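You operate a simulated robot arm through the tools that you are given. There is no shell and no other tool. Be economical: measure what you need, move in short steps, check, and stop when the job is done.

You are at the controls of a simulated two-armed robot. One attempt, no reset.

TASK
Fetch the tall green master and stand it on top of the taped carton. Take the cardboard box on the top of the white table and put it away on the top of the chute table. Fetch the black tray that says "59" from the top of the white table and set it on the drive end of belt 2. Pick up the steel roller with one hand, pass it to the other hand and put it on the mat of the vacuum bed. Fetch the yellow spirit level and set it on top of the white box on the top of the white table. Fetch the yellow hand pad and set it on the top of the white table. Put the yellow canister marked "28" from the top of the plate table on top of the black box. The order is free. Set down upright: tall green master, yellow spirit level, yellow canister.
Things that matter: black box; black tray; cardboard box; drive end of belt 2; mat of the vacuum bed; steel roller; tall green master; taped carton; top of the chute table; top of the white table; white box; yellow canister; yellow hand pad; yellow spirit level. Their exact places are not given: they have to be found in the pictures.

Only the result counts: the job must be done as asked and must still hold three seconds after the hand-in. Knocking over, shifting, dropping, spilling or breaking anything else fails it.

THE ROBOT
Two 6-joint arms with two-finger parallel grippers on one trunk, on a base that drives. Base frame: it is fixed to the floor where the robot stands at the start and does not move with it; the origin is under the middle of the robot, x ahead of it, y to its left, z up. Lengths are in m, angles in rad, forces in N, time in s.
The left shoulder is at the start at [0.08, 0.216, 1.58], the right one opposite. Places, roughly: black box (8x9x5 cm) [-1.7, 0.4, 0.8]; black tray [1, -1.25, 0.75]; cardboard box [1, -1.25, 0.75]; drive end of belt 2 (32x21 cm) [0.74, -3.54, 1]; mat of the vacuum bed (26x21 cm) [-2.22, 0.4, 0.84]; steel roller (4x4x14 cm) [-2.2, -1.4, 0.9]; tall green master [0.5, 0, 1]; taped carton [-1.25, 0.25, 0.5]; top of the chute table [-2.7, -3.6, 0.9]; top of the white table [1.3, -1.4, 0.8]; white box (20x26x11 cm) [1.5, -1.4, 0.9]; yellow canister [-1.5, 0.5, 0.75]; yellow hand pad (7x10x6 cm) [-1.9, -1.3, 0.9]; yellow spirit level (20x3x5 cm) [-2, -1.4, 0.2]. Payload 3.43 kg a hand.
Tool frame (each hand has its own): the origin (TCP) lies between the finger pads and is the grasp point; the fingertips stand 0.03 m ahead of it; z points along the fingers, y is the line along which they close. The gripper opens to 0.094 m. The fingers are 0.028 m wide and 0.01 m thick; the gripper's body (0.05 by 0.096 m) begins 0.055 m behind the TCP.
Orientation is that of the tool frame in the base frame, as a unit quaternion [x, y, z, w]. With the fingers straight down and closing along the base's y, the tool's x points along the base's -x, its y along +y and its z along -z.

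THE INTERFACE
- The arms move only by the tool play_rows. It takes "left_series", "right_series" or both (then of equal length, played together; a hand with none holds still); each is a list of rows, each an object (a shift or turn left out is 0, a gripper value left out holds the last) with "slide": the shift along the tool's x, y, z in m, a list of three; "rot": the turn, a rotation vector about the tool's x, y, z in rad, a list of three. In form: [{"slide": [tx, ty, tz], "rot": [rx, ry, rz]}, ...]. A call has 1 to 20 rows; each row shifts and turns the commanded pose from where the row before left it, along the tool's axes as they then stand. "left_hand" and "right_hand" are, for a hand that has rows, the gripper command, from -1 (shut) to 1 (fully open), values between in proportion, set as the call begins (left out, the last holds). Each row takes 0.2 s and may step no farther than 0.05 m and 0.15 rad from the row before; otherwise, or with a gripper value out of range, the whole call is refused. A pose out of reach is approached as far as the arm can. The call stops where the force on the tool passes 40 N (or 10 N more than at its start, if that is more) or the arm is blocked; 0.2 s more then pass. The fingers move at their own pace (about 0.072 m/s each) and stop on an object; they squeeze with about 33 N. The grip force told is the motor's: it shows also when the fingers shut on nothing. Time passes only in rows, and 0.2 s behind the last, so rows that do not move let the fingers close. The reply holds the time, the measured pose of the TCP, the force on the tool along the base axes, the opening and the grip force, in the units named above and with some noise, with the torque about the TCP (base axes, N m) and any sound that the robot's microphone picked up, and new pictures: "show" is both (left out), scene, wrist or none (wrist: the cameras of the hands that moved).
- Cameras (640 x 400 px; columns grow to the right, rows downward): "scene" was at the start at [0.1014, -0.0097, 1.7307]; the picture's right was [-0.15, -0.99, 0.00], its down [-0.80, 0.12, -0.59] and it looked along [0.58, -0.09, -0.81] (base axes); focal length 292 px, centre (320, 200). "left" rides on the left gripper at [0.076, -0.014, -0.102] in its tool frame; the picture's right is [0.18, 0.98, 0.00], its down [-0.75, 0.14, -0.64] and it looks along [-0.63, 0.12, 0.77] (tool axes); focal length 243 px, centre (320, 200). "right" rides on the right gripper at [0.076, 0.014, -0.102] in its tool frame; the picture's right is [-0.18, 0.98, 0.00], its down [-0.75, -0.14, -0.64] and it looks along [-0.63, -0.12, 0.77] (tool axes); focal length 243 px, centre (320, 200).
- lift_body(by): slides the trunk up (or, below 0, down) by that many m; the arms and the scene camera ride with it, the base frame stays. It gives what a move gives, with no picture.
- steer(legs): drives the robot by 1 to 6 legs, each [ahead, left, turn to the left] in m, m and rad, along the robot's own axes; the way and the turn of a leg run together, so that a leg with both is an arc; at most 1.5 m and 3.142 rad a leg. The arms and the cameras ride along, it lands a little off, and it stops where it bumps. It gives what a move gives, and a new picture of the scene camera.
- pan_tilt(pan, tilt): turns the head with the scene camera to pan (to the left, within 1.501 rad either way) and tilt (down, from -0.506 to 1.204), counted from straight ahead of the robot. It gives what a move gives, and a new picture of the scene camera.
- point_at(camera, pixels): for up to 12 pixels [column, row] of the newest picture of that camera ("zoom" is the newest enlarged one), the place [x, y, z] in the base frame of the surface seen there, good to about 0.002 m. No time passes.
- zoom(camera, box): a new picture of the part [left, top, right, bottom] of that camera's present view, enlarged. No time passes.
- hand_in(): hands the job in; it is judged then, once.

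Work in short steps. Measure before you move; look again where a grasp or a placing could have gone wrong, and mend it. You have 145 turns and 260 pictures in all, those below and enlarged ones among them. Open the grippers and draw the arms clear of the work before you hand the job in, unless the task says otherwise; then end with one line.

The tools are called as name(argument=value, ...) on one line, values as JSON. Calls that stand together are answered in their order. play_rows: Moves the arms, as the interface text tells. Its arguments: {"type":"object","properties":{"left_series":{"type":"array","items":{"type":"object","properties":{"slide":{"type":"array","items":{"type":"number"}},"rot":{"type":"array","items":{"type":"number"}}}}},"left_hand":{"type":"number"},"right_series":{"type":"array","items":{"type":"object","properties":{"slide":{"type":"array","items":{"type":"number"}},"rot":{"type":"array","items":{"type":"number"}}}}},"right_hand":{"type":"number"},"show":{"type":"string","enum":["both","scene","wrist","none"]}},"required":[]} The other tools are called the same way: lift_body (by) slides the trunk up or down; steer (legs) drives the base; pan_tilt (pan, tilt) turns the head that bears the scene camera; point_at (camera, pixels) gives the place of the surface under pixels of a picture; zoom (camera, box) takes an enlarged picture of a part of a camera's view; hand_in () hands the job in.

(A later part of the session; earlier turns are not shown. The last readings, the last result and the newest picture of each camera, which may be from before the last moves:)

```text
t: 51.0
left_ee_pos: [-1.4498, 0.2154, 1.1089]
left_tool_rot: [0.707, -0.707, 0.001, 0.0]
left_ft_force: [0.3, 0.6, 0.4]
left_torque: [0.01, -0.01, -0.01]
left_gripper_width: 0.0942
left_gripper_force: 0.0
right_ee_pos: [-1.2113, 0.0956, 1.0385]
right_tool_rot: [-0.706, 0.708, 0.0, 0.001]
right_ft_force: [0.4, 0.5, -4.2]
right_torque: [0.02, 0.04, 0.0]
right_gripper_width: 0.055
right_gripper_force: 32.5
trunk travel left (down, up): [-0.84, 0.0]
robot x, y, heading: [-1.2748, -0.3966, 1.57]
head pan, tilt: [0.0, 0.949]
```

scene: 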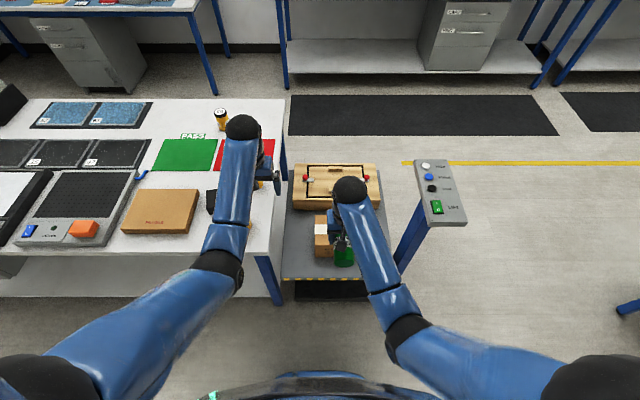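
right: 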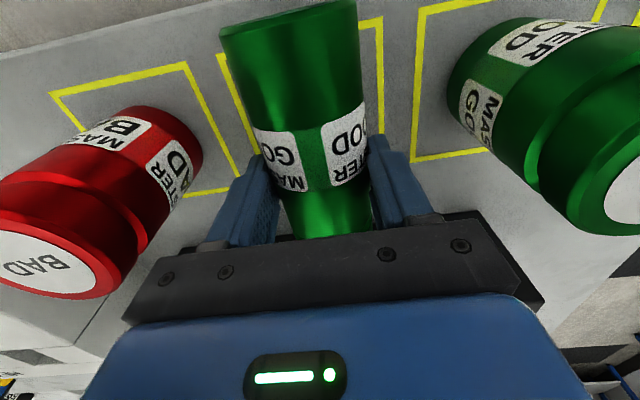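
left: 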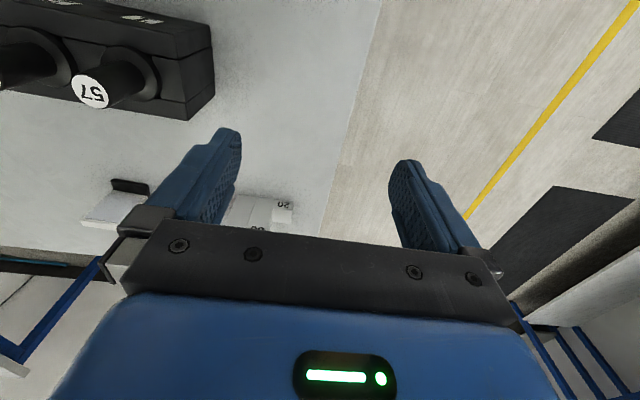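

I measure the carton's visible edges and surroundings.

zoom(camera="scene", box=[270, 150, 400, 290])

point_at(camera="scene", pixels=[[316, 218], [330, 218], [317, 245], [330, 245], [322, 230], [320, 255], [300, 240], [340, 210], [310, 205]])

zoom(camera="right", box=[0, 0, 640, 400])

```text
2.86 times, centred on (335, 220) of scene
```

zoom: 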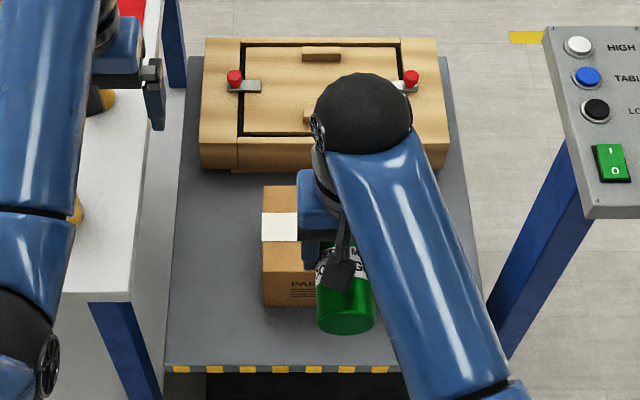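

```text
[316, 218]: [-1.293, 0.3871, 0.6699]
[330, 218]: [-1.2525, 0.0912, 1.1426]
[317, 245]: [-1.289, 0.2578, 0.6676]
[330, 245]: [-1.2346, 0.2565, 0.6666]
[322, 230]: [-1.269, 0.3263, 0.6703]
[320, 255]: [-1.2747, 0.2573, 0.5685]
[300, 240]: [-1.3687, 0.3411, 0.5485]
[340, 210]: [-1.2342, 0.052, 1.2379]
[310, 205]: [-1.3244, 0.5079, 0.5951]
```

```text
1.00 times, centred on (320, 200) of right (not enlarged: the box is as wide or as high as the picture)
```

zoom: 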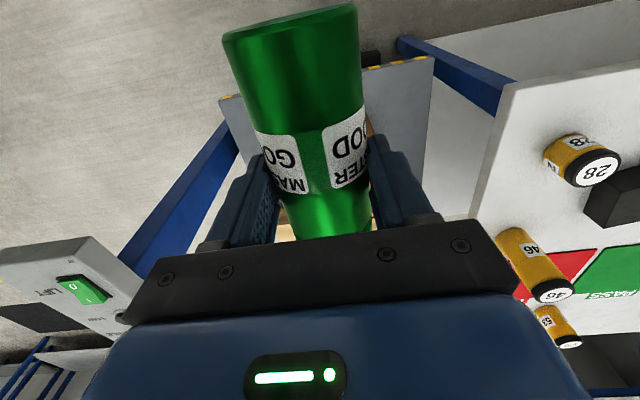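

Carton top is z 0.669, left edge x -1.295, front y 0.257. I retract the left hand over free floor and pitch the right hand so the master stands upright.

play_rows(left_series=[{"slide": [0.025, 0, 0.01]}, {"slide": [0.025, 0, 0.01]}, {"slide": [0.025, 0, 0.01]}, {"slide": [0.025, 0, 0.01]}, {"slide": [0.025, 0, 0.01]}, {"slide": [0.025, 0, 0.01]}, {"slide": [0.025, 0, 0.01]}, {"slide": [0.025, 0, 0.01]}, {"slide": [0.025, 0, 0.01]}, {"slide": [0.025, 0, 0.01]}, {}, {}], right_series=[{"rot": [0, -0.143, 0]}, {"rot": [0, -0.143, 0]}, {"rot": [0, -0.143, 0]}, {"rot": [0, -0.143, 0]}, {"rot": [0, -0.143, 0]}, {"rot": [0, -0.143, 0]}, {"rot": [0, -0.143, 0]}, {"rot": [0, -0.143, 0]}, {"rot": [0, -0.143, 0]}, {"rot": [0, -0.143, 0]}, {"rot": [0, -0.141, 0]}, {}], show="scene")

```text
t: 53.5
left_ee_pos: [-1.4491, -0.0353, 1.0086]
left_tool_rot: [0.707, -0.707, 0.001, 0.001]
left_ft_force: [-0.3, 0.4, 0.0]
left_torque: [0.03, 0.01, 0.0]
left_gripper_width: 0.0943
left_gripper_force: 0.0
right_ee_pos: [-1.2115, 0.0956, 1.0372]
right_tool_rot: [0.5, -0.5, -0.5, -0.499]
right_ft_force: [0.7, -0.1, -4.2]
right_torque: [-0.07, 0.03, 0.0]
right_gripper_width: 0.0552
right_gripper_force: 33.4
trunk travel left (down, up): [-0.84, 0.0]
robot x, y, heading: [-1.2793, -0.4003, 1.571]
head pan, tilt: [0.0, 0.949]
```

scene: 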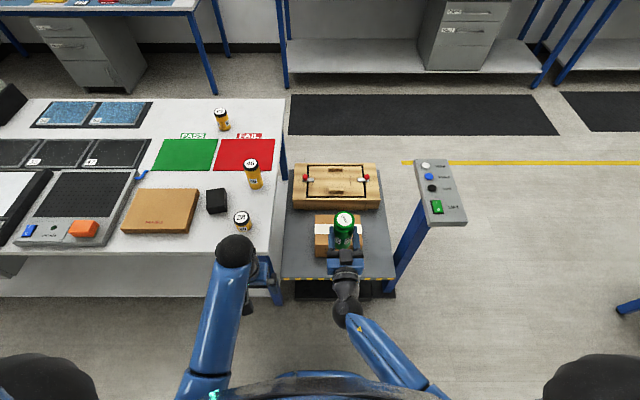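

Now upright with cap up. I measure the carton corners, canisters, black box.

zoom(camera="scene", box=[190, 150, 390, 290])

point_at(camera="scene", pixels=[[316, 217], [360, 218], [317, 244], [360, 244], [243, 216], [216, 193], [208, 213], [226, 211], [225, 191], [252, 163], [375, 190], [344, 218]])

```text
2.86 times, centred on (290, 220) of scene
```

zoom: 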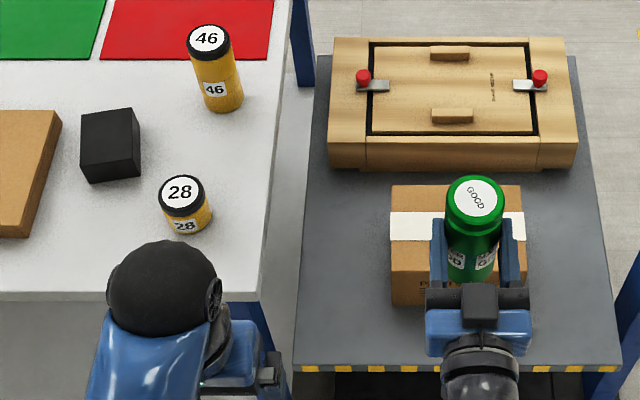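

```text
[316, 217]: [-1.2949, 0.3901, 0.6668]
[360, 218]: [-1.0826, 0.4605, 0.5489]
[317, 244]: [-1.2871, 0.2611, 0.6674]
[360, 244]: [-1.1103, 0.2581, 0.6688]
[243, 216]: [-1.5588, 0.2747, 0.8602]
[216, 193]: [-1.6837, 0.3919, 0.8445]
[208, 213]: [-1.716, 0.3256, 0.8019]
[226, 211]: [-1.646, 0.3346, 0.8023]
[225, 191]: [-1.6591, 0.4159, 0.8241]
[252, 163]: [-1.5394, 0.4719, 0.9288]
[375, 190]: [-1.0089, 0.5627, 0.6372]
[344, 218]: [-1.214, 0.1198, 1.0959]
```

Carton top spans x -1.295..-1.108, y 0.257..0.395. I lower the trunk 0.25 m.

lift_body(by=-0.25)

play_rows(right_series=[{"slide": [0, 0, 0.042]}, {"slide": [0, 0, 0.042]}, {"slide": [0, 0, 0.042]}, {"slide": [0, 0, 0.042]}, {"slide": [0, 0, 0.042]}, {}], show="scene")

```text
t: 56.1
left_ee_pos: [-1.4499, -0.0379, 0.7586]
left_tool_rot: [-0.707, 0.707, 0.0, 0.0]
left_ft_force: [-0.5, 0.7, -0.5]
left_torque: [-0.02, 0.03, -0.01]
left_gripper_width: 0.094
left_gripper_force: 0.0
right_ee_pos: [-1.2131, 0.0959, 0.7887]
right_tool_rot: [0.501, -0.5, -0.499, -0.499]
right_ft_force: [-0.7, -0.5, -3.6]
right_torque: [-0.1, -0.02, -0.01]
right_gripper_width: 0.055
right_gripper_force: 32.8
trunk travel left (down, up): [-0.59, 0.25]
robot x, y, heading: [-1.2756, -0.3993, 1.571]
head pan, tilt: [0.0, 0.949]
```

```text
t: 57.5
left_ee_pos: [-1.4486, -0.0372, 0.7585]
left_tool_rot: [0.707, -0.707, 0.0, 0.0]
left_ft_force: [-0.8, -0.2, 0.4]
left_torque: [-0.01, -0.02, -0.01]
left_gripper_width: 0.094
left_gripper_force: 0.0
right_ee_pos: [-1.2121, 0.3051, 0.7874]
right_tool_rot: [-0.5, 0.501, 0.499, 0.5]
right_ft_force: [0.3, -0.1, -3.7]
right_torque: [-0.07, 0.0, 0.0]
right_gripper_width: 0.055
right_gripper_force: 32.4
trunk travel left (down, up): [-0.59, 0.25]
robot x, y, heading: [-1.2815, -0.3956, 1.57]
head pan, tilt: [0.0, 0.949]
```

scene: 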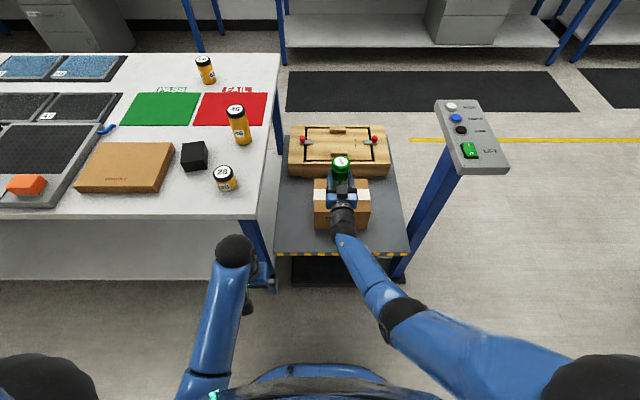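

Positioned over the carton; I lower (tool +x is down) in small steps.

play_rows(right_series=[{"slide": [0.02, 0, 0]}, {"slide": [0.016, 0, 0]}, {"slide": [0.006, 0, 0]}, {"slide": [0.003, 0, 0]}, {}], show="wrist")

```text
t: 58.7
left_ee_pos: [-1.4496, -0.0374, 0.7591]
left_tool_rot: [0.707, -0.707, 0.0, 0.0]
left_ft_force: [0.8, -0.4, -0.2]
left_torque: [0.0, 0.0, 0.03]
left_gripper_width: 0.0936
left_gripper_force: 0.1
right_ee_pos: [-1.211, 0.3066, 0.7427]
right_tool_rot: [0.501, -0.5, -0.499, -0.499]
right_ft_force: [0.9, 0.0, -3.7]
right_torque: [-0.1, 0.01, 0.01]
right_gripper_width: 0.0551
right_gripper_force: 33.0
trunk travel left (down, up): [-0.59, 0.25]
robot x, y, heading: [-1.2762, -0.4048, 1.566]
head pan, tilt: [0.0, 0.949]
```

right: 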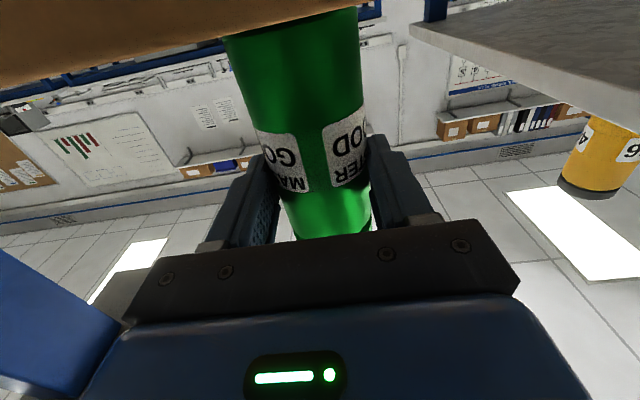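

No contact yet (force still -3.7). I continue down in 2 mm steps.

play_rows(right_series=[{"slide": [0.002, 0, 0]}, {"slide": [0.002, 0, 0]}, {}], show="none")

play_rows(right_series=[{"slide": [0.002, 0, 0]}, {"slide": [0.002, 0, 0]}, {}], show="wrist")

```text
t: 59.5
left_ee_pos: [-1.449, -0.0377, 0.7591]
left_tool_rot: [-0.707, 0.708, 0.001, 0.0]
left_ft_force: [-0.4, 0.6, -0.3]
left_torque: [0.01, 0.0, -0.01]
left_gripper_width: 0.0941
left_gripper_force: 0.1
right_ee_pos: [-1.2115, 0.3049, 0.7416]
right_tool_rot: [-0.498, 0.5, 0.501, 0.502]
right_ft_force: [1.5, 0.9, 5.8]
right_torque: [-0.11, -0.13, 0.0]
right_gripper_width: 0.0551
right_gripper_force: 34.2
trunk travel left (down, up): [-0.59, 0.25]
robot x, y, heading: [-1.2792, -0.3997, 1.57]
head pan, tilt: [0.0, 0.949]
```

```text
t: 60.3
left_ee_pos: [-1.4501, -0.0373, 0.7599]
left_tool_rot: [0.708, -0.707, 0.0, -0.001]
left_ft_force: [0.3, -0.8, 0.1]
left_torque: [-0.02, -0.02, 0.03]
left_gripper_width: 0.094
left_gripper_force: 0.1
right_ee_pos: [-1.212, 0.3044, 0.7408]
right_tool_rot: [-0.499, 0.499, 0.501, 0.501]
right_ft_force: [3.1, 8.8, 16.9]
right_torque: [0.46, -0.24, 0.03]
right_gripper_width: 0.0552
right_gripper_force: 33.3
right hand out of reach, approached as far as the arm can: row 2
trunk travel left (down, up): [-0.59, 0.25]
robot x, y, heading: [-1.281, -0.4024, 1.569]
head pan, tilt: [0.0, 0.949]
```

right: 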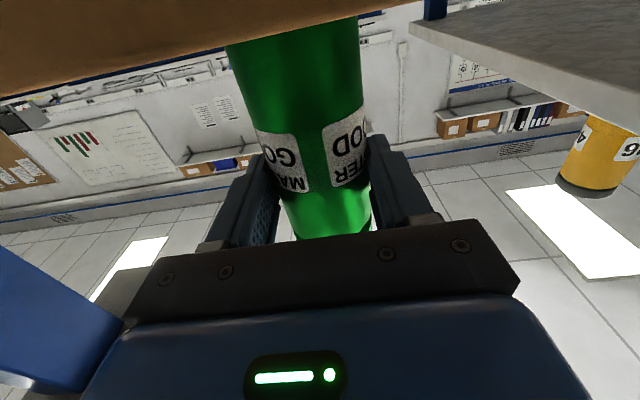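

Contact made; I ease up 3 mm, open fully and then withdraw straight back.

play_rows(right_series=[{"slide": [-0.003, 0, 0]}, {}], show="none")

play_rows(right_series=[{}, {}, {}, {"slide": [0, 0, -0.03]}, {"slide": [0, 0, -0.04]}, {"slide": [0, 0, -0.04]}, {"slide": [0, 0, -0.04]}, {"slide": [0, 0, -0.04]}, {}], right_hand=1)

```text
t: 60.9
left_ee_pos: [-1.4492, -0.0384, 0.7601]
left_tool_rot: [0.708, -0.707, 0.0, -0.001]
left_ft_force: [0.4, -0.5, 0.1]
left_torque: [0.01, -0.02, 0.02]
left_gripper_width: 0.0942
left_gripper_force: 0.0
right_ee_pos: [-1.2125, 0.3021, 0.7413]
right_tool_rot: [-0.5, 0.499, 0.501, 0.5]
right_ft_force: [0.9, 5.4, 11.8]
right_torque: [0.26, 0.0, 0.0]
right_gripper_width: 0.055
right_gripper_force: 32.9
trunk travel left (down, up): [-0.59, 0.25]
robot x, y, heading: [-1.2795, -0.4006, 1.573]
head pan, tilt: [0.0, 0.949]
```

```text
t: 62.9
left_ee_pos: [-1.4505, -0.0364, 0.7593]
left_tool_rot: [-0.707, 0.707, 0.0, 0.0]
left_ft_force: [0.0, -0.4, 0.2]
left_torque: [0.0, 0.01, 0.0]
left_gripper_width: 0.0941
left_gripper_force: 0.0
right_ee_pos: [-1.2085, 0.1113, 0.7393]
right_tool_rot: [0.501, -0.5, -0.499, -0.499]
right_ft_force: [-0.7, 0.3, -0.6]
right_torque: [0.01, -0.03, 0.03]
right_gripper_width: 0.0938
right_gripper_force: 0.0
trunk travel left (down, up): [-0.59, 0.25]
robot x, y, heading: [-1.2765, -0.4036, 1.57]
head pan, tilt: [0.0, 0.949]
```

scene: 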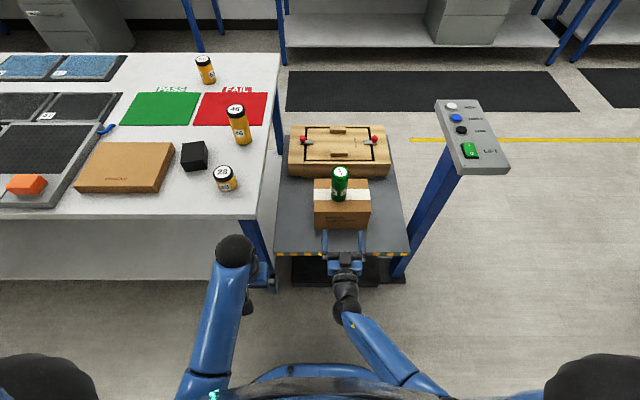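
right: 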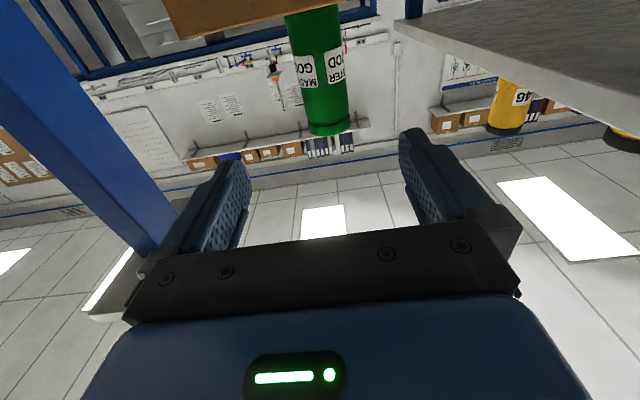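

The master stands on the carton. Next canister 28 with the left hand, tool down: raise trunk 0.15, retract the right hand a bit, drive 0.15 m ahead.

lift_body(by=0.15)

play_rows(right_series=[{"slide": [0, 0, -0.04]}, {"slide": [0, 0, -0.04]}, {"slide": [0, 0, -0.04]}, {}], show="none")

steer(legs=[[0.13, 0.05, 0]])

```text
t: 64.7
left_ee_pos: [-1.4491, -0.0365, 0.9092]
left_tool_rot: [-0.707, 0.707, 0.0, 0.0]
left_ft_force: [0.1, -0.2, 0.1]
left_torque: [0.01, 0.0, 0.02]
left_gripper_width: 0.0942
left_gripper_force: 0.1
right_ee_pos: [-1.2089, 0.1115, 0.8902]
right_tool_rot: [-0.5, 0.5, 0.499, 0.5]
right_ft_force: [-0.3, -0.9, 0.7]
right_torque: [0.03, 0.02, 0.02]
right_gripper_width: 0.0938
right_gripper_force: 0.0
trunk travel left (down, up): [-0.74, 0.1]
robot x, y, heading: [-1.2749, -0.4033, 1.568]
head pan, tilt: [0.0, 0.949]
```

```text
t: 65.7
left_ee_pos: [-1.4503, -0.0368, 0.9088]
left_tool_rot: [0.708, -0.707, 0.0, -0.001]
left_ft_force: [0.1, 0.1, 0.7]
left_torque: [0.02, -0.01, -0.03]
left_gripper_width: 0.0942
left_gripper_force: 0.0
right_ee_pos: [-1.2058, -0.01, 0.8901]
right_tool_rot: [-0.5, 0.501, 0.499, 0.5]
right_ft_force: [0.0, 0.1, 0.6]
right_torque: [0.03, 0.02, 0.0]
right_gripper_width: 0.0945
right_gripper_force: 0.0
trunk travel left (down, up): [-0.74, 0.1]
robot x, y, heading: [-1.2799, -0.4006, 1.574]
head pan, tilt: [0.0, 0.949]
```

```text
t: 67.0
left_ee_pos: [-1.4992, 0.0865, 0.9098]
left_tool_rot: [-0.707, 0.707, 0.001, 0.0]
left_ft_force: [0.3, 0.0, -0.3]
left_torque: [0.02, 0.02, -0.01]
left_gripper_width: 0.0941
left_gripper_force: 0.0
right_ee_pos: [-1.2554, 0.1146, 0.8904]
right_tool_rot: [-0.499, 0.5, 0.5, 0.501]
right_ft_force: [0.4, -0.4, -0.2]
right_torque: [0.02, -0.01, -0.03]
right_gripper_width: 0.0941
right_gripper_force: 0.0
trunk travel left (down, up): [-0.74, 0.1]
robot x, y, heading: [-1.3267, -0.2743, 1.574]
head pan, tilt: [0.0, 0.949]
```

scene: 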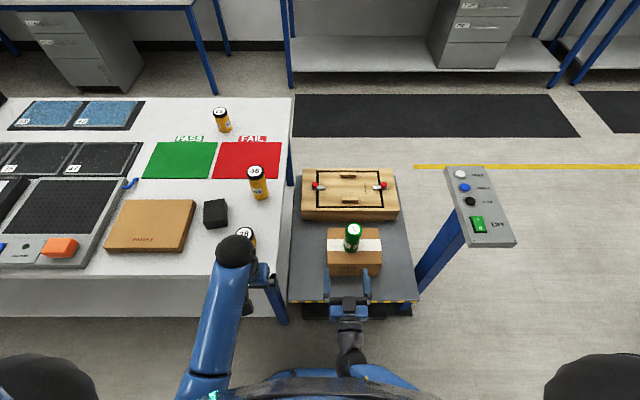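

I raise the left hand slightly, and move partway forward while checking the height.

play_rows(left_series=[{"slide": [-0.03, 0.012, -0.01]}, {"slide": [-0.04, 0.012, -0.01]}, {"slide": [-0.03, 0.012, -0.01]}, {}], show="wrist")

```text
t: 68.0
left_ee_pos: [-1.534, 0.1872, 0.9373]
left_tool_rot: [0.707, -0.707, 0.0, 0.0]
left_ft_force: [0.7, -0.8, 0.6]
left_torque: [0.0, 0.01, 0.0]
left_gripper_width: 0.0939
left_gripper_force: 0.0
right_ee_pos: [-1.2569, 0.1153, 0.8901]
right_tool_rot: [0.501, -0.5, -0.499, -0.5]
right_ft_force: [0.8, 0.5, 0.8]
right_torque: [0.03, -0.02, 0.0]
right_gripper_width: 0.0938
right_gripper_force: 0.0
trunk travel left (down, up): [-0.74, 0.1]
robot x, y, heading: [-1.3278, -0.2759, 1.568]
head pan, tilt: [0.0, 0.949]
```

left: 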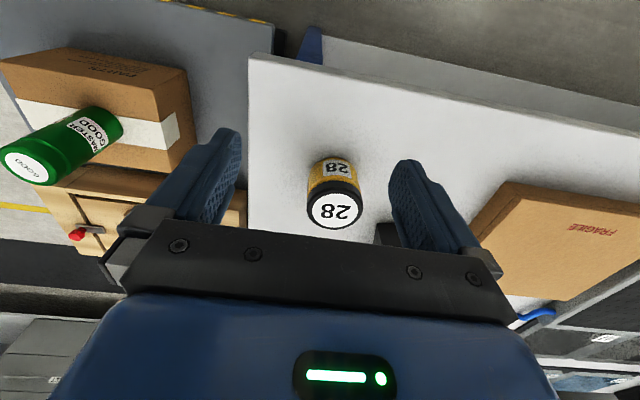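

I measure the canister's lid centre and edges in the left camera.

point_at(camera="left", pixels=[[334, 209], [308, 209], [361, 209], [334, 224], [334, 192], [325, 165], [290, 180], [384, 235]])

```text
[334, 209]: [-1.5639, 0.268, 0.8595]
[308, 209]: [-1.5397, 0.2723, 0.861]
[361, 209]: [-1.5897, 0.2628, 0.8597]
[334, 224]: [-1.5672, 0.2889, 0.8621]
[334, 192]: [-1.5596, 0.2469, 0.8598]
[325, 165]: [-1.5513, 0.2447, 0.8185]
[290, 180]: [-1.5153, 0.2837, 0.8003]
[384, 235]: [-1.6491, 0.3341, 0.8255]
```

Canister centre (-1.564,0.2685), top 0.86. I move above, descend to z 0.842 and close.

play_rows(left_series=[{"slide": [-0.041, 0.015, 0]}, {"slide": [-0.0403, 0.015, 0]}, {"slide": [0, 0, 0.035]}, {"slide": [0, 0, 0.035]}, {"slide": [0, 0, 0.025]}, {}], show="wrist")

play_rows(left_series=[{}, {}, {}, {}, {}], left_hand=-1, show="wrist")

```text
t: 69.4
left_ee_pos: [-1.5651, 0.2685, 0.8437]
left_tool_rot: [-0.707, 0.707, 0.001, 0.0]
left_ft_force: [0.2, 0.4, 0.2]
left_torque: [0.01, 0.01, -0.01]
left_gripper_width: 0.0941
left_gripper_force: 0.1
right_ee_pos: [-1.2569, 0.1157, 0.8908]
right_tool_rot: [-0.5, 0.501, 0.498, 0.501]
right_ft_force: [0.7, 0.2, -0.6]
right_torque: [0.0, -0.01, 0.0]
right_gripper_width: 0.0941
right_gripper_force: 0.1
trunk travel left (down, up): [-0.74, 0.1]
robot x, y, heading: [-1.3297, -0.2731, 1.574]
head pan, tilt: [0.0, 0.949]
```

left: 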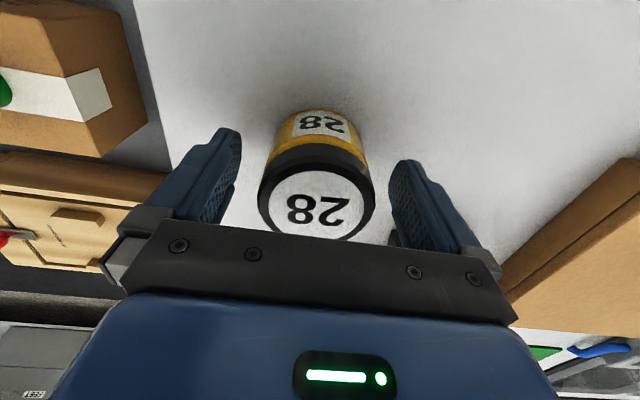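

```text
t: 70.6
left_ee_pos: [-1.5663, 0.2688, 0.8441]
left_tool_rot: [-0.707, 0.707, 0.0, 0.0]
left_ft_force: [1.2, 0.3, -0.2]
left_torque: [0.05, 0.0, 0.0]
left_gripper_width: 0.0581
left_gripper_force: 32.3
right_ee_pos: [-1.2557, 0.1159, 0.8901]
right_tool_rot: [0.501, -0.5, -0.5, -0.5]
right_ft_force: [-0.6, -0.4, -0.9]
right_torque: [-0.02, 0.01, 0.02]
right_gripper_width: 0.0938
right_gripper_force: 0.2
trunk travel left (down, up): [-0.74, 0.1]
robot x, y, heading: [-1.332, -0.2757, 1.573]
head pan, tilt: [0.0, 0.949]
```

left: 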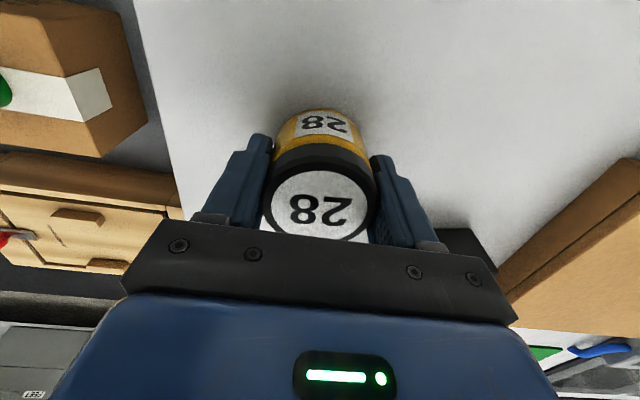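

Gripped (58 mm). I lift 7 cm and look for the black box's outline.

play_rows(left_series=[{"slide": [0, 0, -0.035]}, {"slide": [0, 0, -0.035]}, {"slide": [0, 0, -0.02]}, {}])

zoom(camera="scene", box=[180, 170, 300, 280])

```text
t: 71.6
left_ee_pos: [-1.5647, 0.2694, 0.9345]
left_tool_rot: [0.707, -0.707, 0.0, 0.001]
left_ft_force: [-0.4, -0.5, -1.8]
left_torque: [0.02, 0.0, -0.02]
left_gripper_width: 0.0579
left_gripper_force: 33.0
right_ee_pos: [-1.2562, 0.1168, 0.8901]
right_tool_rot: [0.5, -0.5, -0.499, -0.5]
right_ft_force: [0.2, -0.1, 0.5]
right_torque: [0.03, 0.0, 0.01]
right_gripper_width: 0.0941
right_gripper_force: 0.0
trunk travel left (down, up): [-0.74, 0.1]
robot x, y, heading: [-1.3252, -0.2763, 1.574]
head pan, tilt: [0.0, 0.949]
```

scene: 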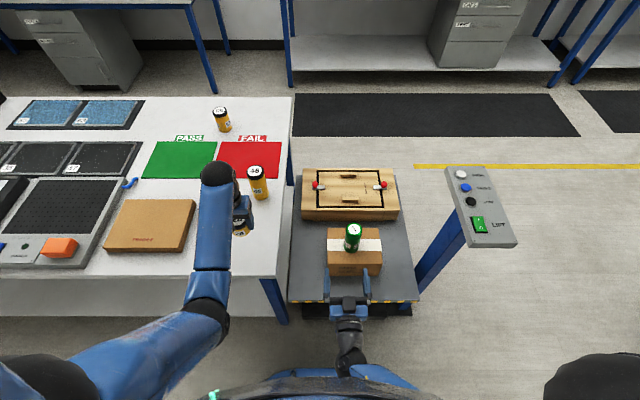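
left: 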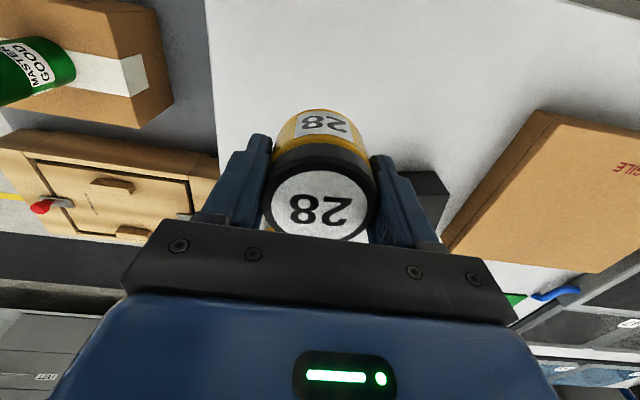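

```text
3.64 times, centred on (240, 225) of scene
```

zoom: 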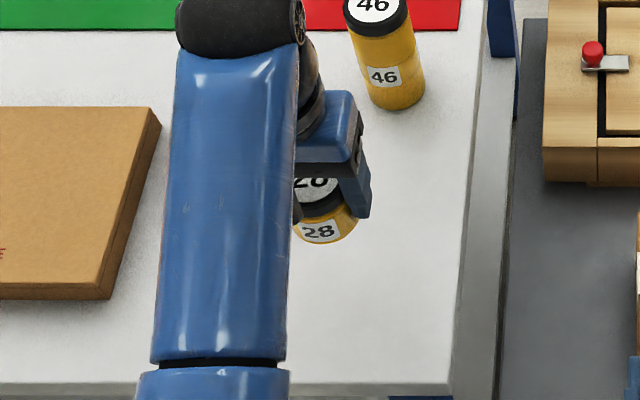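

The arm hides the box in the scene view; in the wrist view its edge is near (430,190). I measure there.

zoom(camera="left", box=[360, 130, 500, 250])

point_at(camera="left", pixels=[[415, 176], [425, 178], [434, 174], [442, 185], [447, 195], [435, 200], [440, 215], [436, 228]])

```text
3.33 times, centred on (430, 190) of left
```

zoom: 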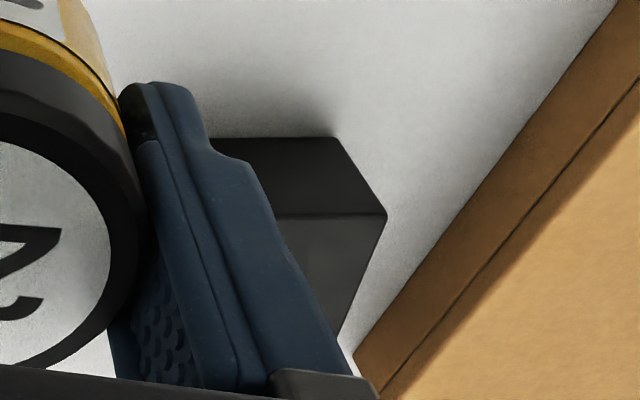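

```text
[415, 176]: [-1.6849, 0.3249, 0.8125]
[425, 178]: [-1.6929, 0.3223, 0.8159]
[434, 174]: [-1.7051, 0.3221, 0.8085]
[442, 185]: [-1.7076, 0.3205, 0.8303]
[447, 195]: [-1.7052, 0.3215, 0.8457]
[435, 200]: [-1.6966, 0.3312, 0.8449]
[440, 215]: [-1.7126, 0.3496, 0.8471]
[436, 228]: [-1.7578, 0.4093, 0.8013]
```

Black box centre estimated at (-1.690,0.371), top 0.845. I strafe the robot 0.12 m left with the canister raised.

steer(legs=[[0.03, 0.12, 0]])

```text
t: 72.8
left_ee_pos: [-1.6805, 0.2974, 0.9345]
left_tool_rot: [0.708, -0.706, 0.0, 0.0]
left_ft_force: [0.8, 0.4, -1.0]
left_torque: [-0.01, -0.01, -0.01]
left_gripper_width: 0.0582
left_gripper_force: 32.6
right_ee_pos: [-1.3722, 0.1443, 0.8889]
right_tool_rot: [-0.501, 0.499, 0.501, 0.498]
right_ft_force: [1.3, 0.0, 0.2]
right_torque: [0.02, 0.0, 0.01]
right_gripper_width: 0.0942
right_gripper_force: 0.1
trunk travel left (down, up): [-0.74, 0.1]
robot x, y, heading: [-1.4487, -0.2454, 1.577]
head pan, tilt: [0.0, 0.949]
```

scene: 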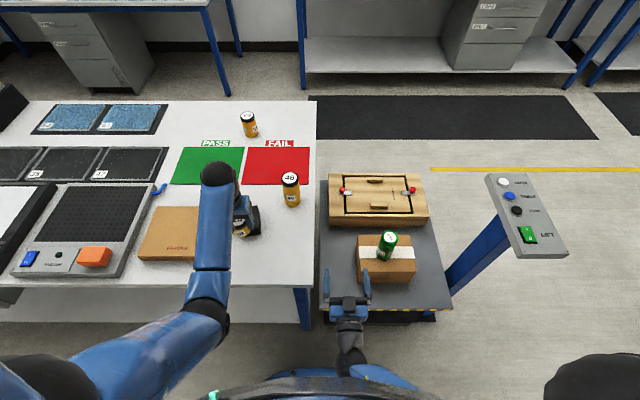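

I move the arm the remaining 7.4 cm and check the black box beneath.

play_rows(left_series=[{"slide": [-0.037, 0.005, 0]}, {"slide": [-0.0366, 0.0045, 0]}, {}], show="wrist")

zoom(camera="scene", box=[180, 150, 300, 280])

```text
t: 73.6
left_ee_pos: [-1.6931, 0.3709, 0.9323]
left_tool_rot: [0.708, -0.706, 0.0, 0.0]
left_ft_force: [0.7, 0.4, -1.9]
left_torque: [0.02, -0.04, 0.03]
left_gripper_width: 0.058
left_gripper_force: 32.7
right_ee_pos: [-1.3752, 0.1455, 0.889]
right_tool_rot: [0.501, -0.499, -0.5, -0.5]
right_ft_force: [0.8, 0.0, 0.7]
right_torque: [0.02, -0.02, -0.03]
right_gripper_width: 0.0942
right_gripper_force: 0.1
trunk travel left (down, up): [-0.74, 0.1]
robot x, y, heading: [-1.4481, -0.2449, 1.574]
head pan, tilt: [0.0, 0.949]
```

left: 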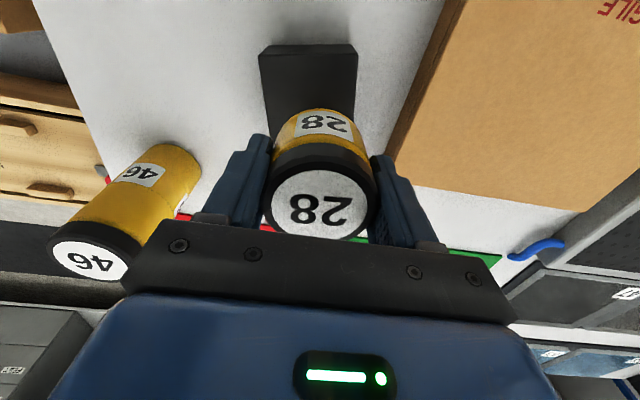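

```text
3.08 times, centred on (240, 215) of scene
```

zoom: 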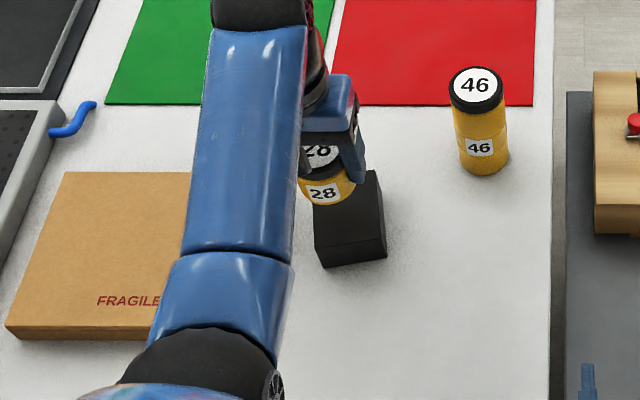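

I measure box top points near (275,95), (345,85) and its front corners.

point_at(camera="left", pixels=[[262, 85], [352, 80], [270, 100], [350, 100], [270, 130], [262, 60], [355, 50], [352, 120]])

zoom(camera="left", box=[220, 20, 420, 160])

```text
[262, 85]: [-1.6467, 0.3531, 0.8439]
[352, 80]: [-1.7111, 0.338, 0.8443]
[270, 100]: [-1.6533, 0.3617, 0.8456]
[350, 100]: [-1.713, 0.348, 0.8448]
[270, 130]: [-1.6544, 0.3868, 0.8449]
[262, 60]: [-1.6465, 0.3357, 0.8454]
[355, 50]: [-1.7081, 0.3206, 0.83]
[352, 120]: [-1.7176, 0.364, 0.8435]
```

```text
2.86 times, centred on (320, 90) of left
```

zoom: 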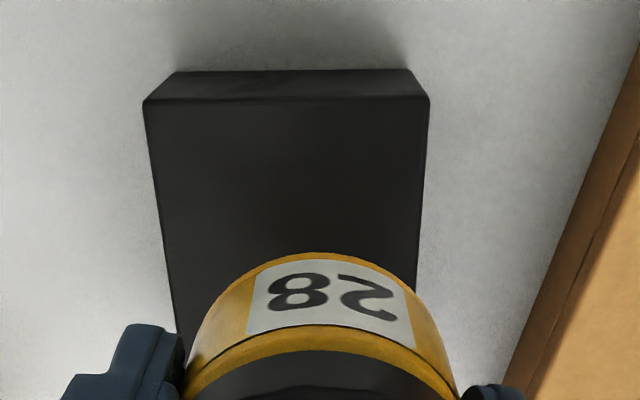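

Box centre ≈(-1.688,0.369); the canister is within 5 mm. I lower onto it.

play_rows(left_series=[{"slide": [0.001, -0.004, 0.025]}, {"slide": [0, 0, 0.014]}, {"slide": [0, 0, 0.003]}, {"slide": [0, 0, 0.002]}, {}], show="wrist")

```text
t: 74.8
left_ee_pos: [-1.6888, 0.3717, 0.8883]
left_tool_rot: [0.708, -0.706, -0.001, 0.0]
left_ft_force: [-0.2, 0.3, -1.3]
left_torque: [0.0, 0.0, 0.01]
left_gripper_width: 0.0581
left_gripper_force: 33.2
right_ee_pos: [-1.3736, 0.1461, 0.8897]
right_tool_rot: [0.501, -0.5, -0.499, -0.5]
right_ft_force: [-0.4, 0.3, -0.1]
right_torque: [0.01, 0.0, -0.01]
right_gripper_width: 0.0941
right_gripper_force: 0.1
trunk travel left (down, up): [-0.74, 0.1]
robot x, y, heading: [-1.4469, -0.2442, 1.572]
head pan, tilt: [0.0, 0.949]
```

left: 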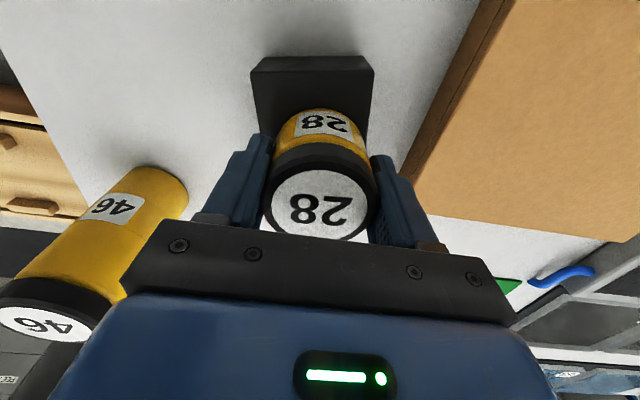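

Almost down. I lower 2+1 mm, then open and rise.

play_rows(left_series=[{"slide": [0, 0, 0.002]}, {"slide": [0, 0, 0.001]}, {}], show="none")

play_rows(left_series=[{}, {}, {}, {"slide": [0, 0, -0.02]}, {"slide": [0, 0, -0.03]}, {}], left_hand=1, show="wrist")

```text
t: 75.6
left_ee_pos: [-1.6886, 0.3723, 0.8896]
left_tool_rot: [0.708, -0.706, -0.002, -0.001]
left_ft_force: [0.7, 2.7, 17.3]
left_torque: [-0.24, -0.11, -0.01]
left_gripper_width: 0.058
left_gripper_force: 32.7
right_ee_pos: [-1.3729, 0.1452, 0.8906]
right_tool_rot: [-0.501, 0.499, 0.501, 0.499]
right_ft_force: [0.1, 0.3, -0.6]
right_torque: [-0.01, -0.01, 0.01]
right_gripper_width: 0.0944
right_gripper_force: 0.1
trunk travel left (down, up): [-0.74, 0.1]
robot x, y, heading: [-1.4459, -0.2442, 1.575]
head pan, tilt: [0.0, 0.949]
```

```text
t: 77.0
left_ee_pos: [-1.6892, 0.3717, 0.9372]
left_tool_rot: [0.708, -0.706, 0.001, 0.002]
left_ft_force: [1.2, -0.2, 1.0]
left_torque: [0.02, -0.02, 0.01]
left_gripper_width: 0.0941
left_gripper_force: 0.1
right_ee_pos: [-1.3743, 0.1455, 0.8891]
right_tool_rot: [0.5, -0.5, -0.499, -0.5]
right_ft_force: [1.2, -0.1, 0.3]
right_torque: [0.01, 0.0, -0.03]
right_gripper_width: 0.0939
right_gripper_force: 0.0
trunk travel left (down, up): [-0.74, 0.1]
robot x, y, heading: [-1.4433, -0.2469, 1.576]
head pan, tilt: [0.0, 0.949]
```

left: 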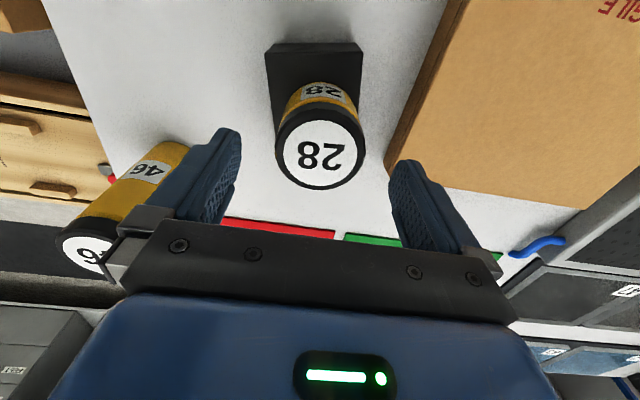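

Canister 28 stands on the black box. I raise the trunk, back off, and retract the left hand.

lift_body(by=0.1)

steer(legs=[[-0.22, 0, 0]])

play_rows(left_series=[{"slide": [0.045, 0, 0]}, {"slide": [0.045, 0, 0]}, {"slide": [0.045, 0, 0]}, {"slide": [0.045, 0, 0]}, {"slide": [0.045, 0, 0]}, {}], show="scene")

```text
t: 78.4
left_ee_pos: [-1.6901, 0.3741, 1.0361]
left_tool_rot: [0.708, -0.706, 0.0, 0.0]
left_ft_force: [-0.4, 0.9, -0.2]
left_torque: [-0.04, -0.02, 0.0]
left_gripper_width: 0.0938
left_gripper_force: 0.1
right_ee_pos: [-1.3747, 0.1457, 0.9883]
right_tool_rot: [0.501, -0.499, -0.5, -0.499]
right_ft_force: [0.0, 0.1, -0.4]
right_torque: [-0.03, -0.03, -0.01]
right_gripper_width: 0.0942
right_gripper_force: 0.1
trunk travel left (down, up): [-0.84, 0.0]
robot x, y, heading: [-1.4451, -0.2481, 1.571]
head pan, tilt: [0.0, 0.949]
```

```text
t: 80.0
left_ee_pos: [-1.6894, 0.1616, 1.0349]
left_tool_rot: [0.709, -0.706, 0.001, 0.001]
left_ft_force: [-0.8, 0.4, -0.2]
left_torque: [-0.03, 0.02, 0.02]
left_gripper_width: 0.0937
left_gripper_force: 0.1
right_ee_pos: [-1.3748, -0.0663, 0.9887]
right_tool_rot: [0.503, -0.5, -0.5, -0.498]
right_ft_force: [0.5, -0.6, 0.1]
right_torque: [0.06, 0.04, 0.0]
right_gripper_width: 0.0944
right_gripper_force: 0.1
trunk travel left (down, up): [-0.84, 0.0]
robot x, y, heading: [-1.4454, -0.4606, 1.581]
head pan, tilt: [0.0, 0.949]
```

scene: 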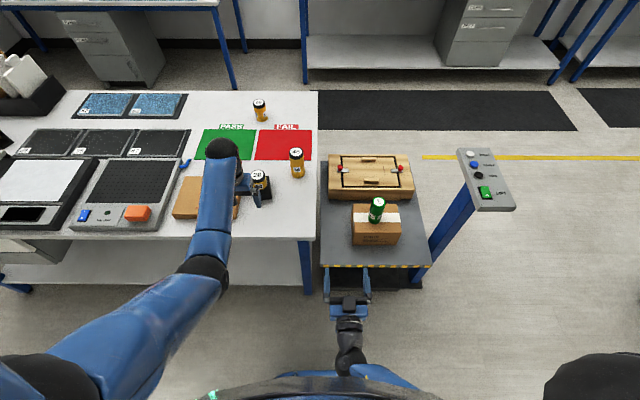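

```text
t: 81.4
left_ee_pos: [-1.6939, -0.0692, 1.0332]
left_tool_rot: [0.709, -0.705, 0.0, 0.001]
left_ft_force: [-0.3, 0.5, 0.0]
left_torque: [-0.03, 0.04, 0.02]
left_gripper_width: 0.0939
left_gripper_force: 0.0
right_ee_pos: [-1.3749, -0.069, 0.9897]
right_tool_rot: [0.502, -0.499, -0.501, -0.499]
right_ft_force: [0.2, -0.6, -0.1]
right_torque: [0.02, 0.0, 0.01]
right_gripper_width: 0.094
right_gripper_force: 0.1
trunk travel left (down, up): [-0.84, 0.0]
robot x, y, heading: [-1.4464, -0.4642, 1.577]
head pan, tilt: [0.0, 0.949]
```

scene: 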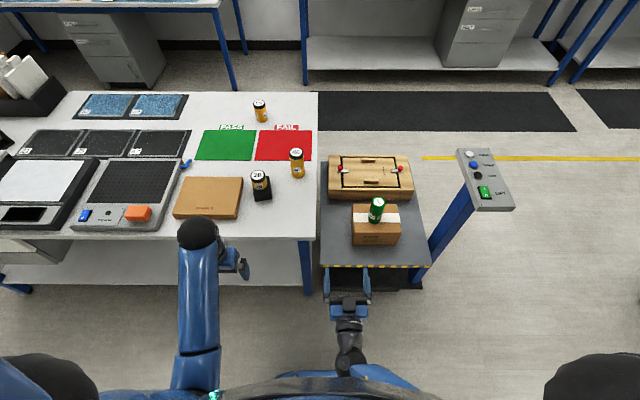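

All good. I measure the vacuum mat now and then turn right toward the roller table.

point_at(camera="scene", pixels=[[135, 183], [112, 164], [178, 164], [100, 200], [160, 202], [140, 212], [88, 190]])

steer(legs=[[0, 0, -3.14], [0, 0.2, 0]])

pan_tilt(pan=-0.5, tilt=0.75)

```text
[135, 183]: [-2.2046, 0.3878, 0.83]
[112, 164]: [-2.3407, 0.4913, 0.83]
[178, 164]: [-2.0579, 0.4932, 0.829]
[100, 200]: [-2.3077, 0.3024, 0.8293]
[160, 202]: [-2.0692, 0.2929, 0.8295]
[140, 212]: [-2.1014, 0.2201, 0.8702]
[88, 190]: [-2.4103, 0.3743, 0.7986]
```

```text
t: 90.3
left_ee_pos: [-0.998, -0.843, 1.0346]
left_tool_rot: [0.699, 0.715, 0.001, 0.001]
left_ft_force: [-0.1, -0.6, -0.7]
left_torque: [0.03, -0.05, 0.0]
left_gripper_width: 0.0936
left_gripper_force: 0.0
right_ee_pos: [-1.3164, -0.8476, 0.9888]
right_tool_rot: [0.495, 0.506, -0.493, 0.506]
right_ft_force: [-0.5, 0.6, -0.2]
right_torque: [-0.01, 0.02, 0.02]
right_gripper_width: 0.0939
right_gripper_force: 0.0
trunk travel left (down, up): [-0.84, 0.0]
robot x, y, heading: [-1.2488, -0.4573, -1.546]
head pan, tilt: [0.0, 0.949]
```

scene: 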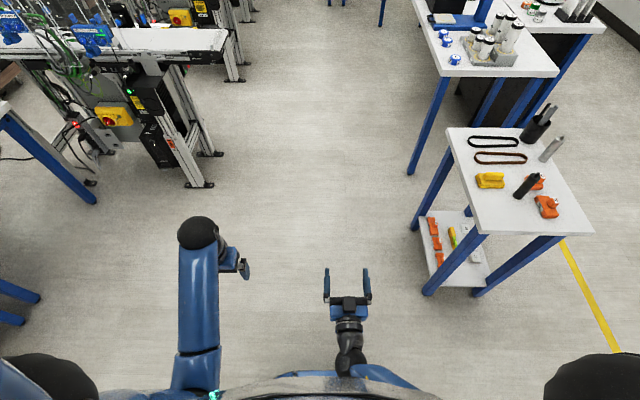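

```text
t: 91.3
left_ee_pos: [-0.9926, -0.8416, 1.0334]
left_tool_rot: [0.699, 0.715, 0.0, 0.0]
left_ft_force: [1.2, -0.4, -0.6]
left_torque: [0.0, -0.02, -0.01]
left_gripper_width: 0.094
left_gripper_force: 0.0
right_ee_pos: [-1.3127, -0.8473, 0.9897]
right_tool_rot: [0.494, 0.506, -0.495, 0.505]
right_ft_force: [0.4, 0.2, 0.1]
right_torque: [0.0, 0.0, -0.02]
right_gripper_width: 0.0939
right_gripper_force: 0.0
trunk travel left (down, up): [-0.84, 0.0]
robot x, y, heading: [-1.25, -0.4529, -1.547]
head pan, tilt: [-0.499, 0.75]
```

scene: 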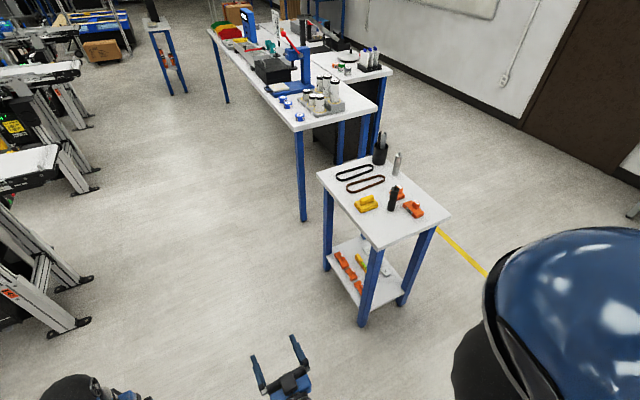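

I zoom on the roller table and measure its items.

zoom(camera="scene", box=[300, 130, 470, 330])

point_at(camera="scene", pixels=[[398, 160], [397, 170], [366, 204], [393, 190], [413, 209], [399, 194], [318, 175], [450, 213], [375, 250], [345, 265], [360, 270], [379, 145]])

```text
2.00 times, centred on (385, 230) of scene
```

zoom: 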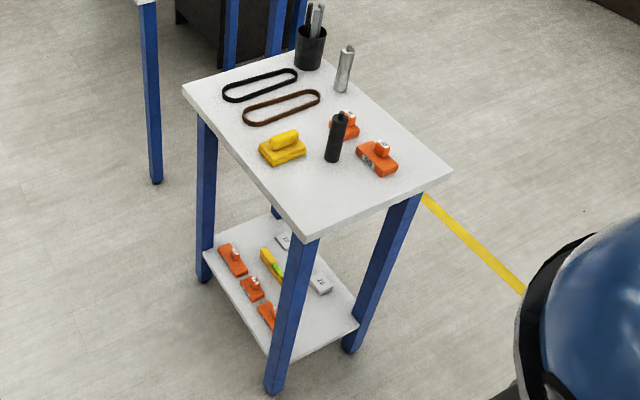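

```text
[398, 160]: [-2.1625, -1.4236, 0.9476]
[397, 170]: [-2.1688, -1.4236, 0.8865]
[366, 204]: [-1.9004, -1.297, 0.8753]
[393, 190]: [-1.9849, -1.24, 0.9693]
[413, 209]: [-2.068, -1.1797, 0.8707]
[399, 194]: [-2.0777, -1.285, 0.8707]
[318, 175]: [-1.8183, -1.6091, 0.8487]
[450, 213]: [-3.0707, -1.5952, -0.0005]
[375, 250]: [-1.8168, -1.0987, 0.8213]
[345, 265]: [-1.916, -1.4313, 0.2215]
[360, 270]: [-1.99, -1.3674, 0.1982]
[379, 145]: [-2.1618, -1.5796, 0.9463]
```

Roller stands at about (-2.17,-1.424). I strafe to the -x side of that table with hands retracted and look.

steer(legs=[[0, -1.33, -0.025]])

pan_tilt(pan=0.35, tilt=0.8)

```text
t: 97.8
left_ee_pos: [-2.301, -0.8681, 1.0338]
left_tool_rot: [0.703, 0.711, -0.001, 0.0]
left_ft_force: [-0.5, -0.2, 0.4]
left_torque: [-0.01, -0.01, 0.0]
left_gripper_width: 0.094
left_gripper_force: 0.1
right_ee_pos: [-2.6202, -0.8698, 0.9893]
right_tool_rot: [0.497, 0.503, -0.497, 0.503]
right_ft_force: [0.3, -0.1, -0.1]
right_torque: [0.01, -0.01, 0.02]
right_gripper_width: 0.0941
right_gripper_force: 0.0
trunk travel left (down, up): [-0.84, 0.0]
robot x, y, heading: [-2.558, -0.4821, -1.557]
head pan, tilt: [-0.499, 0.75]
```

scene: 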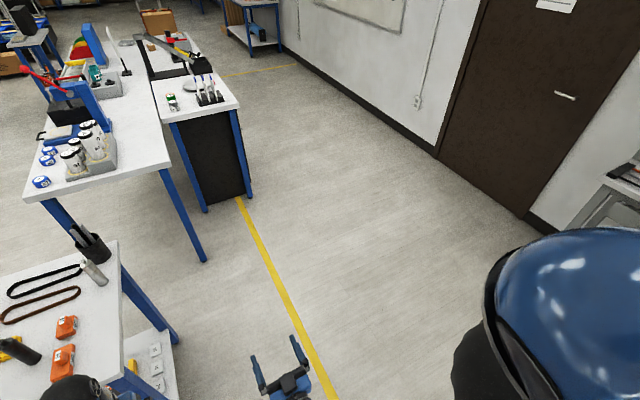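

```text
t: 99.0
left_ee_pos: [-2.3031, -0.8674, 1.0334]
left_tool_rot: [0.703, 0.711, 0.001, 0.0]
left_ft_force: [0.0, 0.2, 0.4]
left_torque: [0.0, 0.01, -0.03]
left_gripper_width: 0.094
left_gripper_force: 0.1
right_ee_pos: [-2.62, -0.8694, 0.9887]
right_tool_rot: [0.497, 0.503, -0.497, 0.502]
right_ft_force: [-0.1, 0.1, 0.6]
right_torque: [0.03, -0.02, -0.02]
right_gripper_width: 0.0938
right_gripper_force: 0.1
trunk travel left (down, up): [-0.84, 0.0]
robot x, y, heading: [-2.5524, -0.4792, -1.559]
head pan, tilt: [0.351, 0.799]
```

scene: 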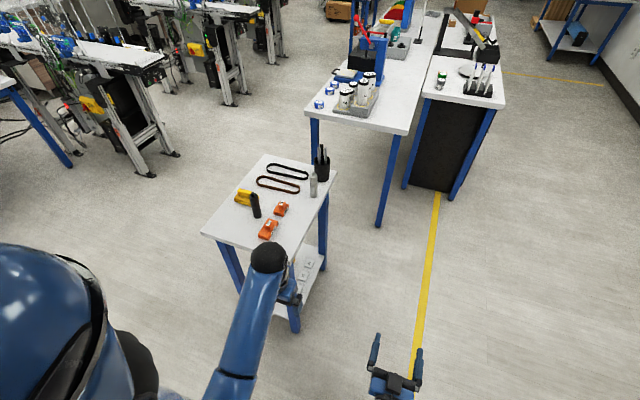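

I measure the roller and table corners from here.

zoom(camera="scene", box=[200, 130, 350, 270])

point_at(camera="scene", pixels=[[313, 175], [313, 187], [313, 194], [337, 171], [203, 233], [256, 210], [250, 193], [240, 198], [282, 208], [322, 160], [408, 134], [298, 285]])

```text
2.86 times, centred on (275, 200) of scene
```

zoom: 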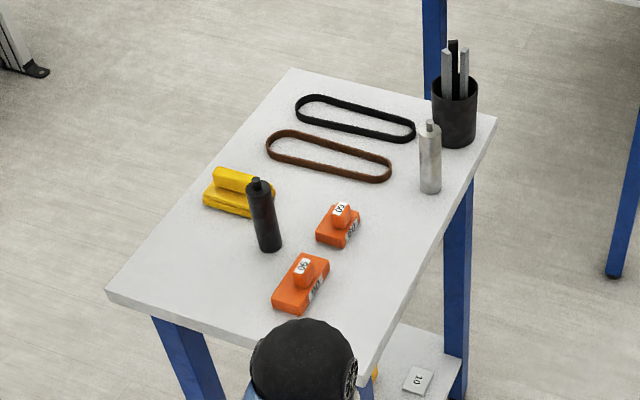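

```text
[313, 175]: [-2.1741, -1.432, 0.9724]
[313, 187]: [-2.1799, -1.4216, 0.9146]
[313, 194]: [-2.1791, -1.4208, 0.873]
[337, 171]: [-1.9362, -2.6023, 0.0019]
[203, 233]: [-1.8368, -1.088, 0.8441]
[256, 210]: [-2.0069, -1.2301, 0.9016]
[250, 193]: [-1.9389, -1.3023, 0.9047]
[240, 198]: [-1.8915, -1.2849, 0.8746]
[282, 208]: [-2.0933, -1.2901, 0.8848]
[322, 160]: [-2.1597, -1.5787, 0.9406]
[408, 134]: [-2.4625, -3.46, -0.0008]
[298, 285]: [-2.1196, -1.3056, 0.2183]
```

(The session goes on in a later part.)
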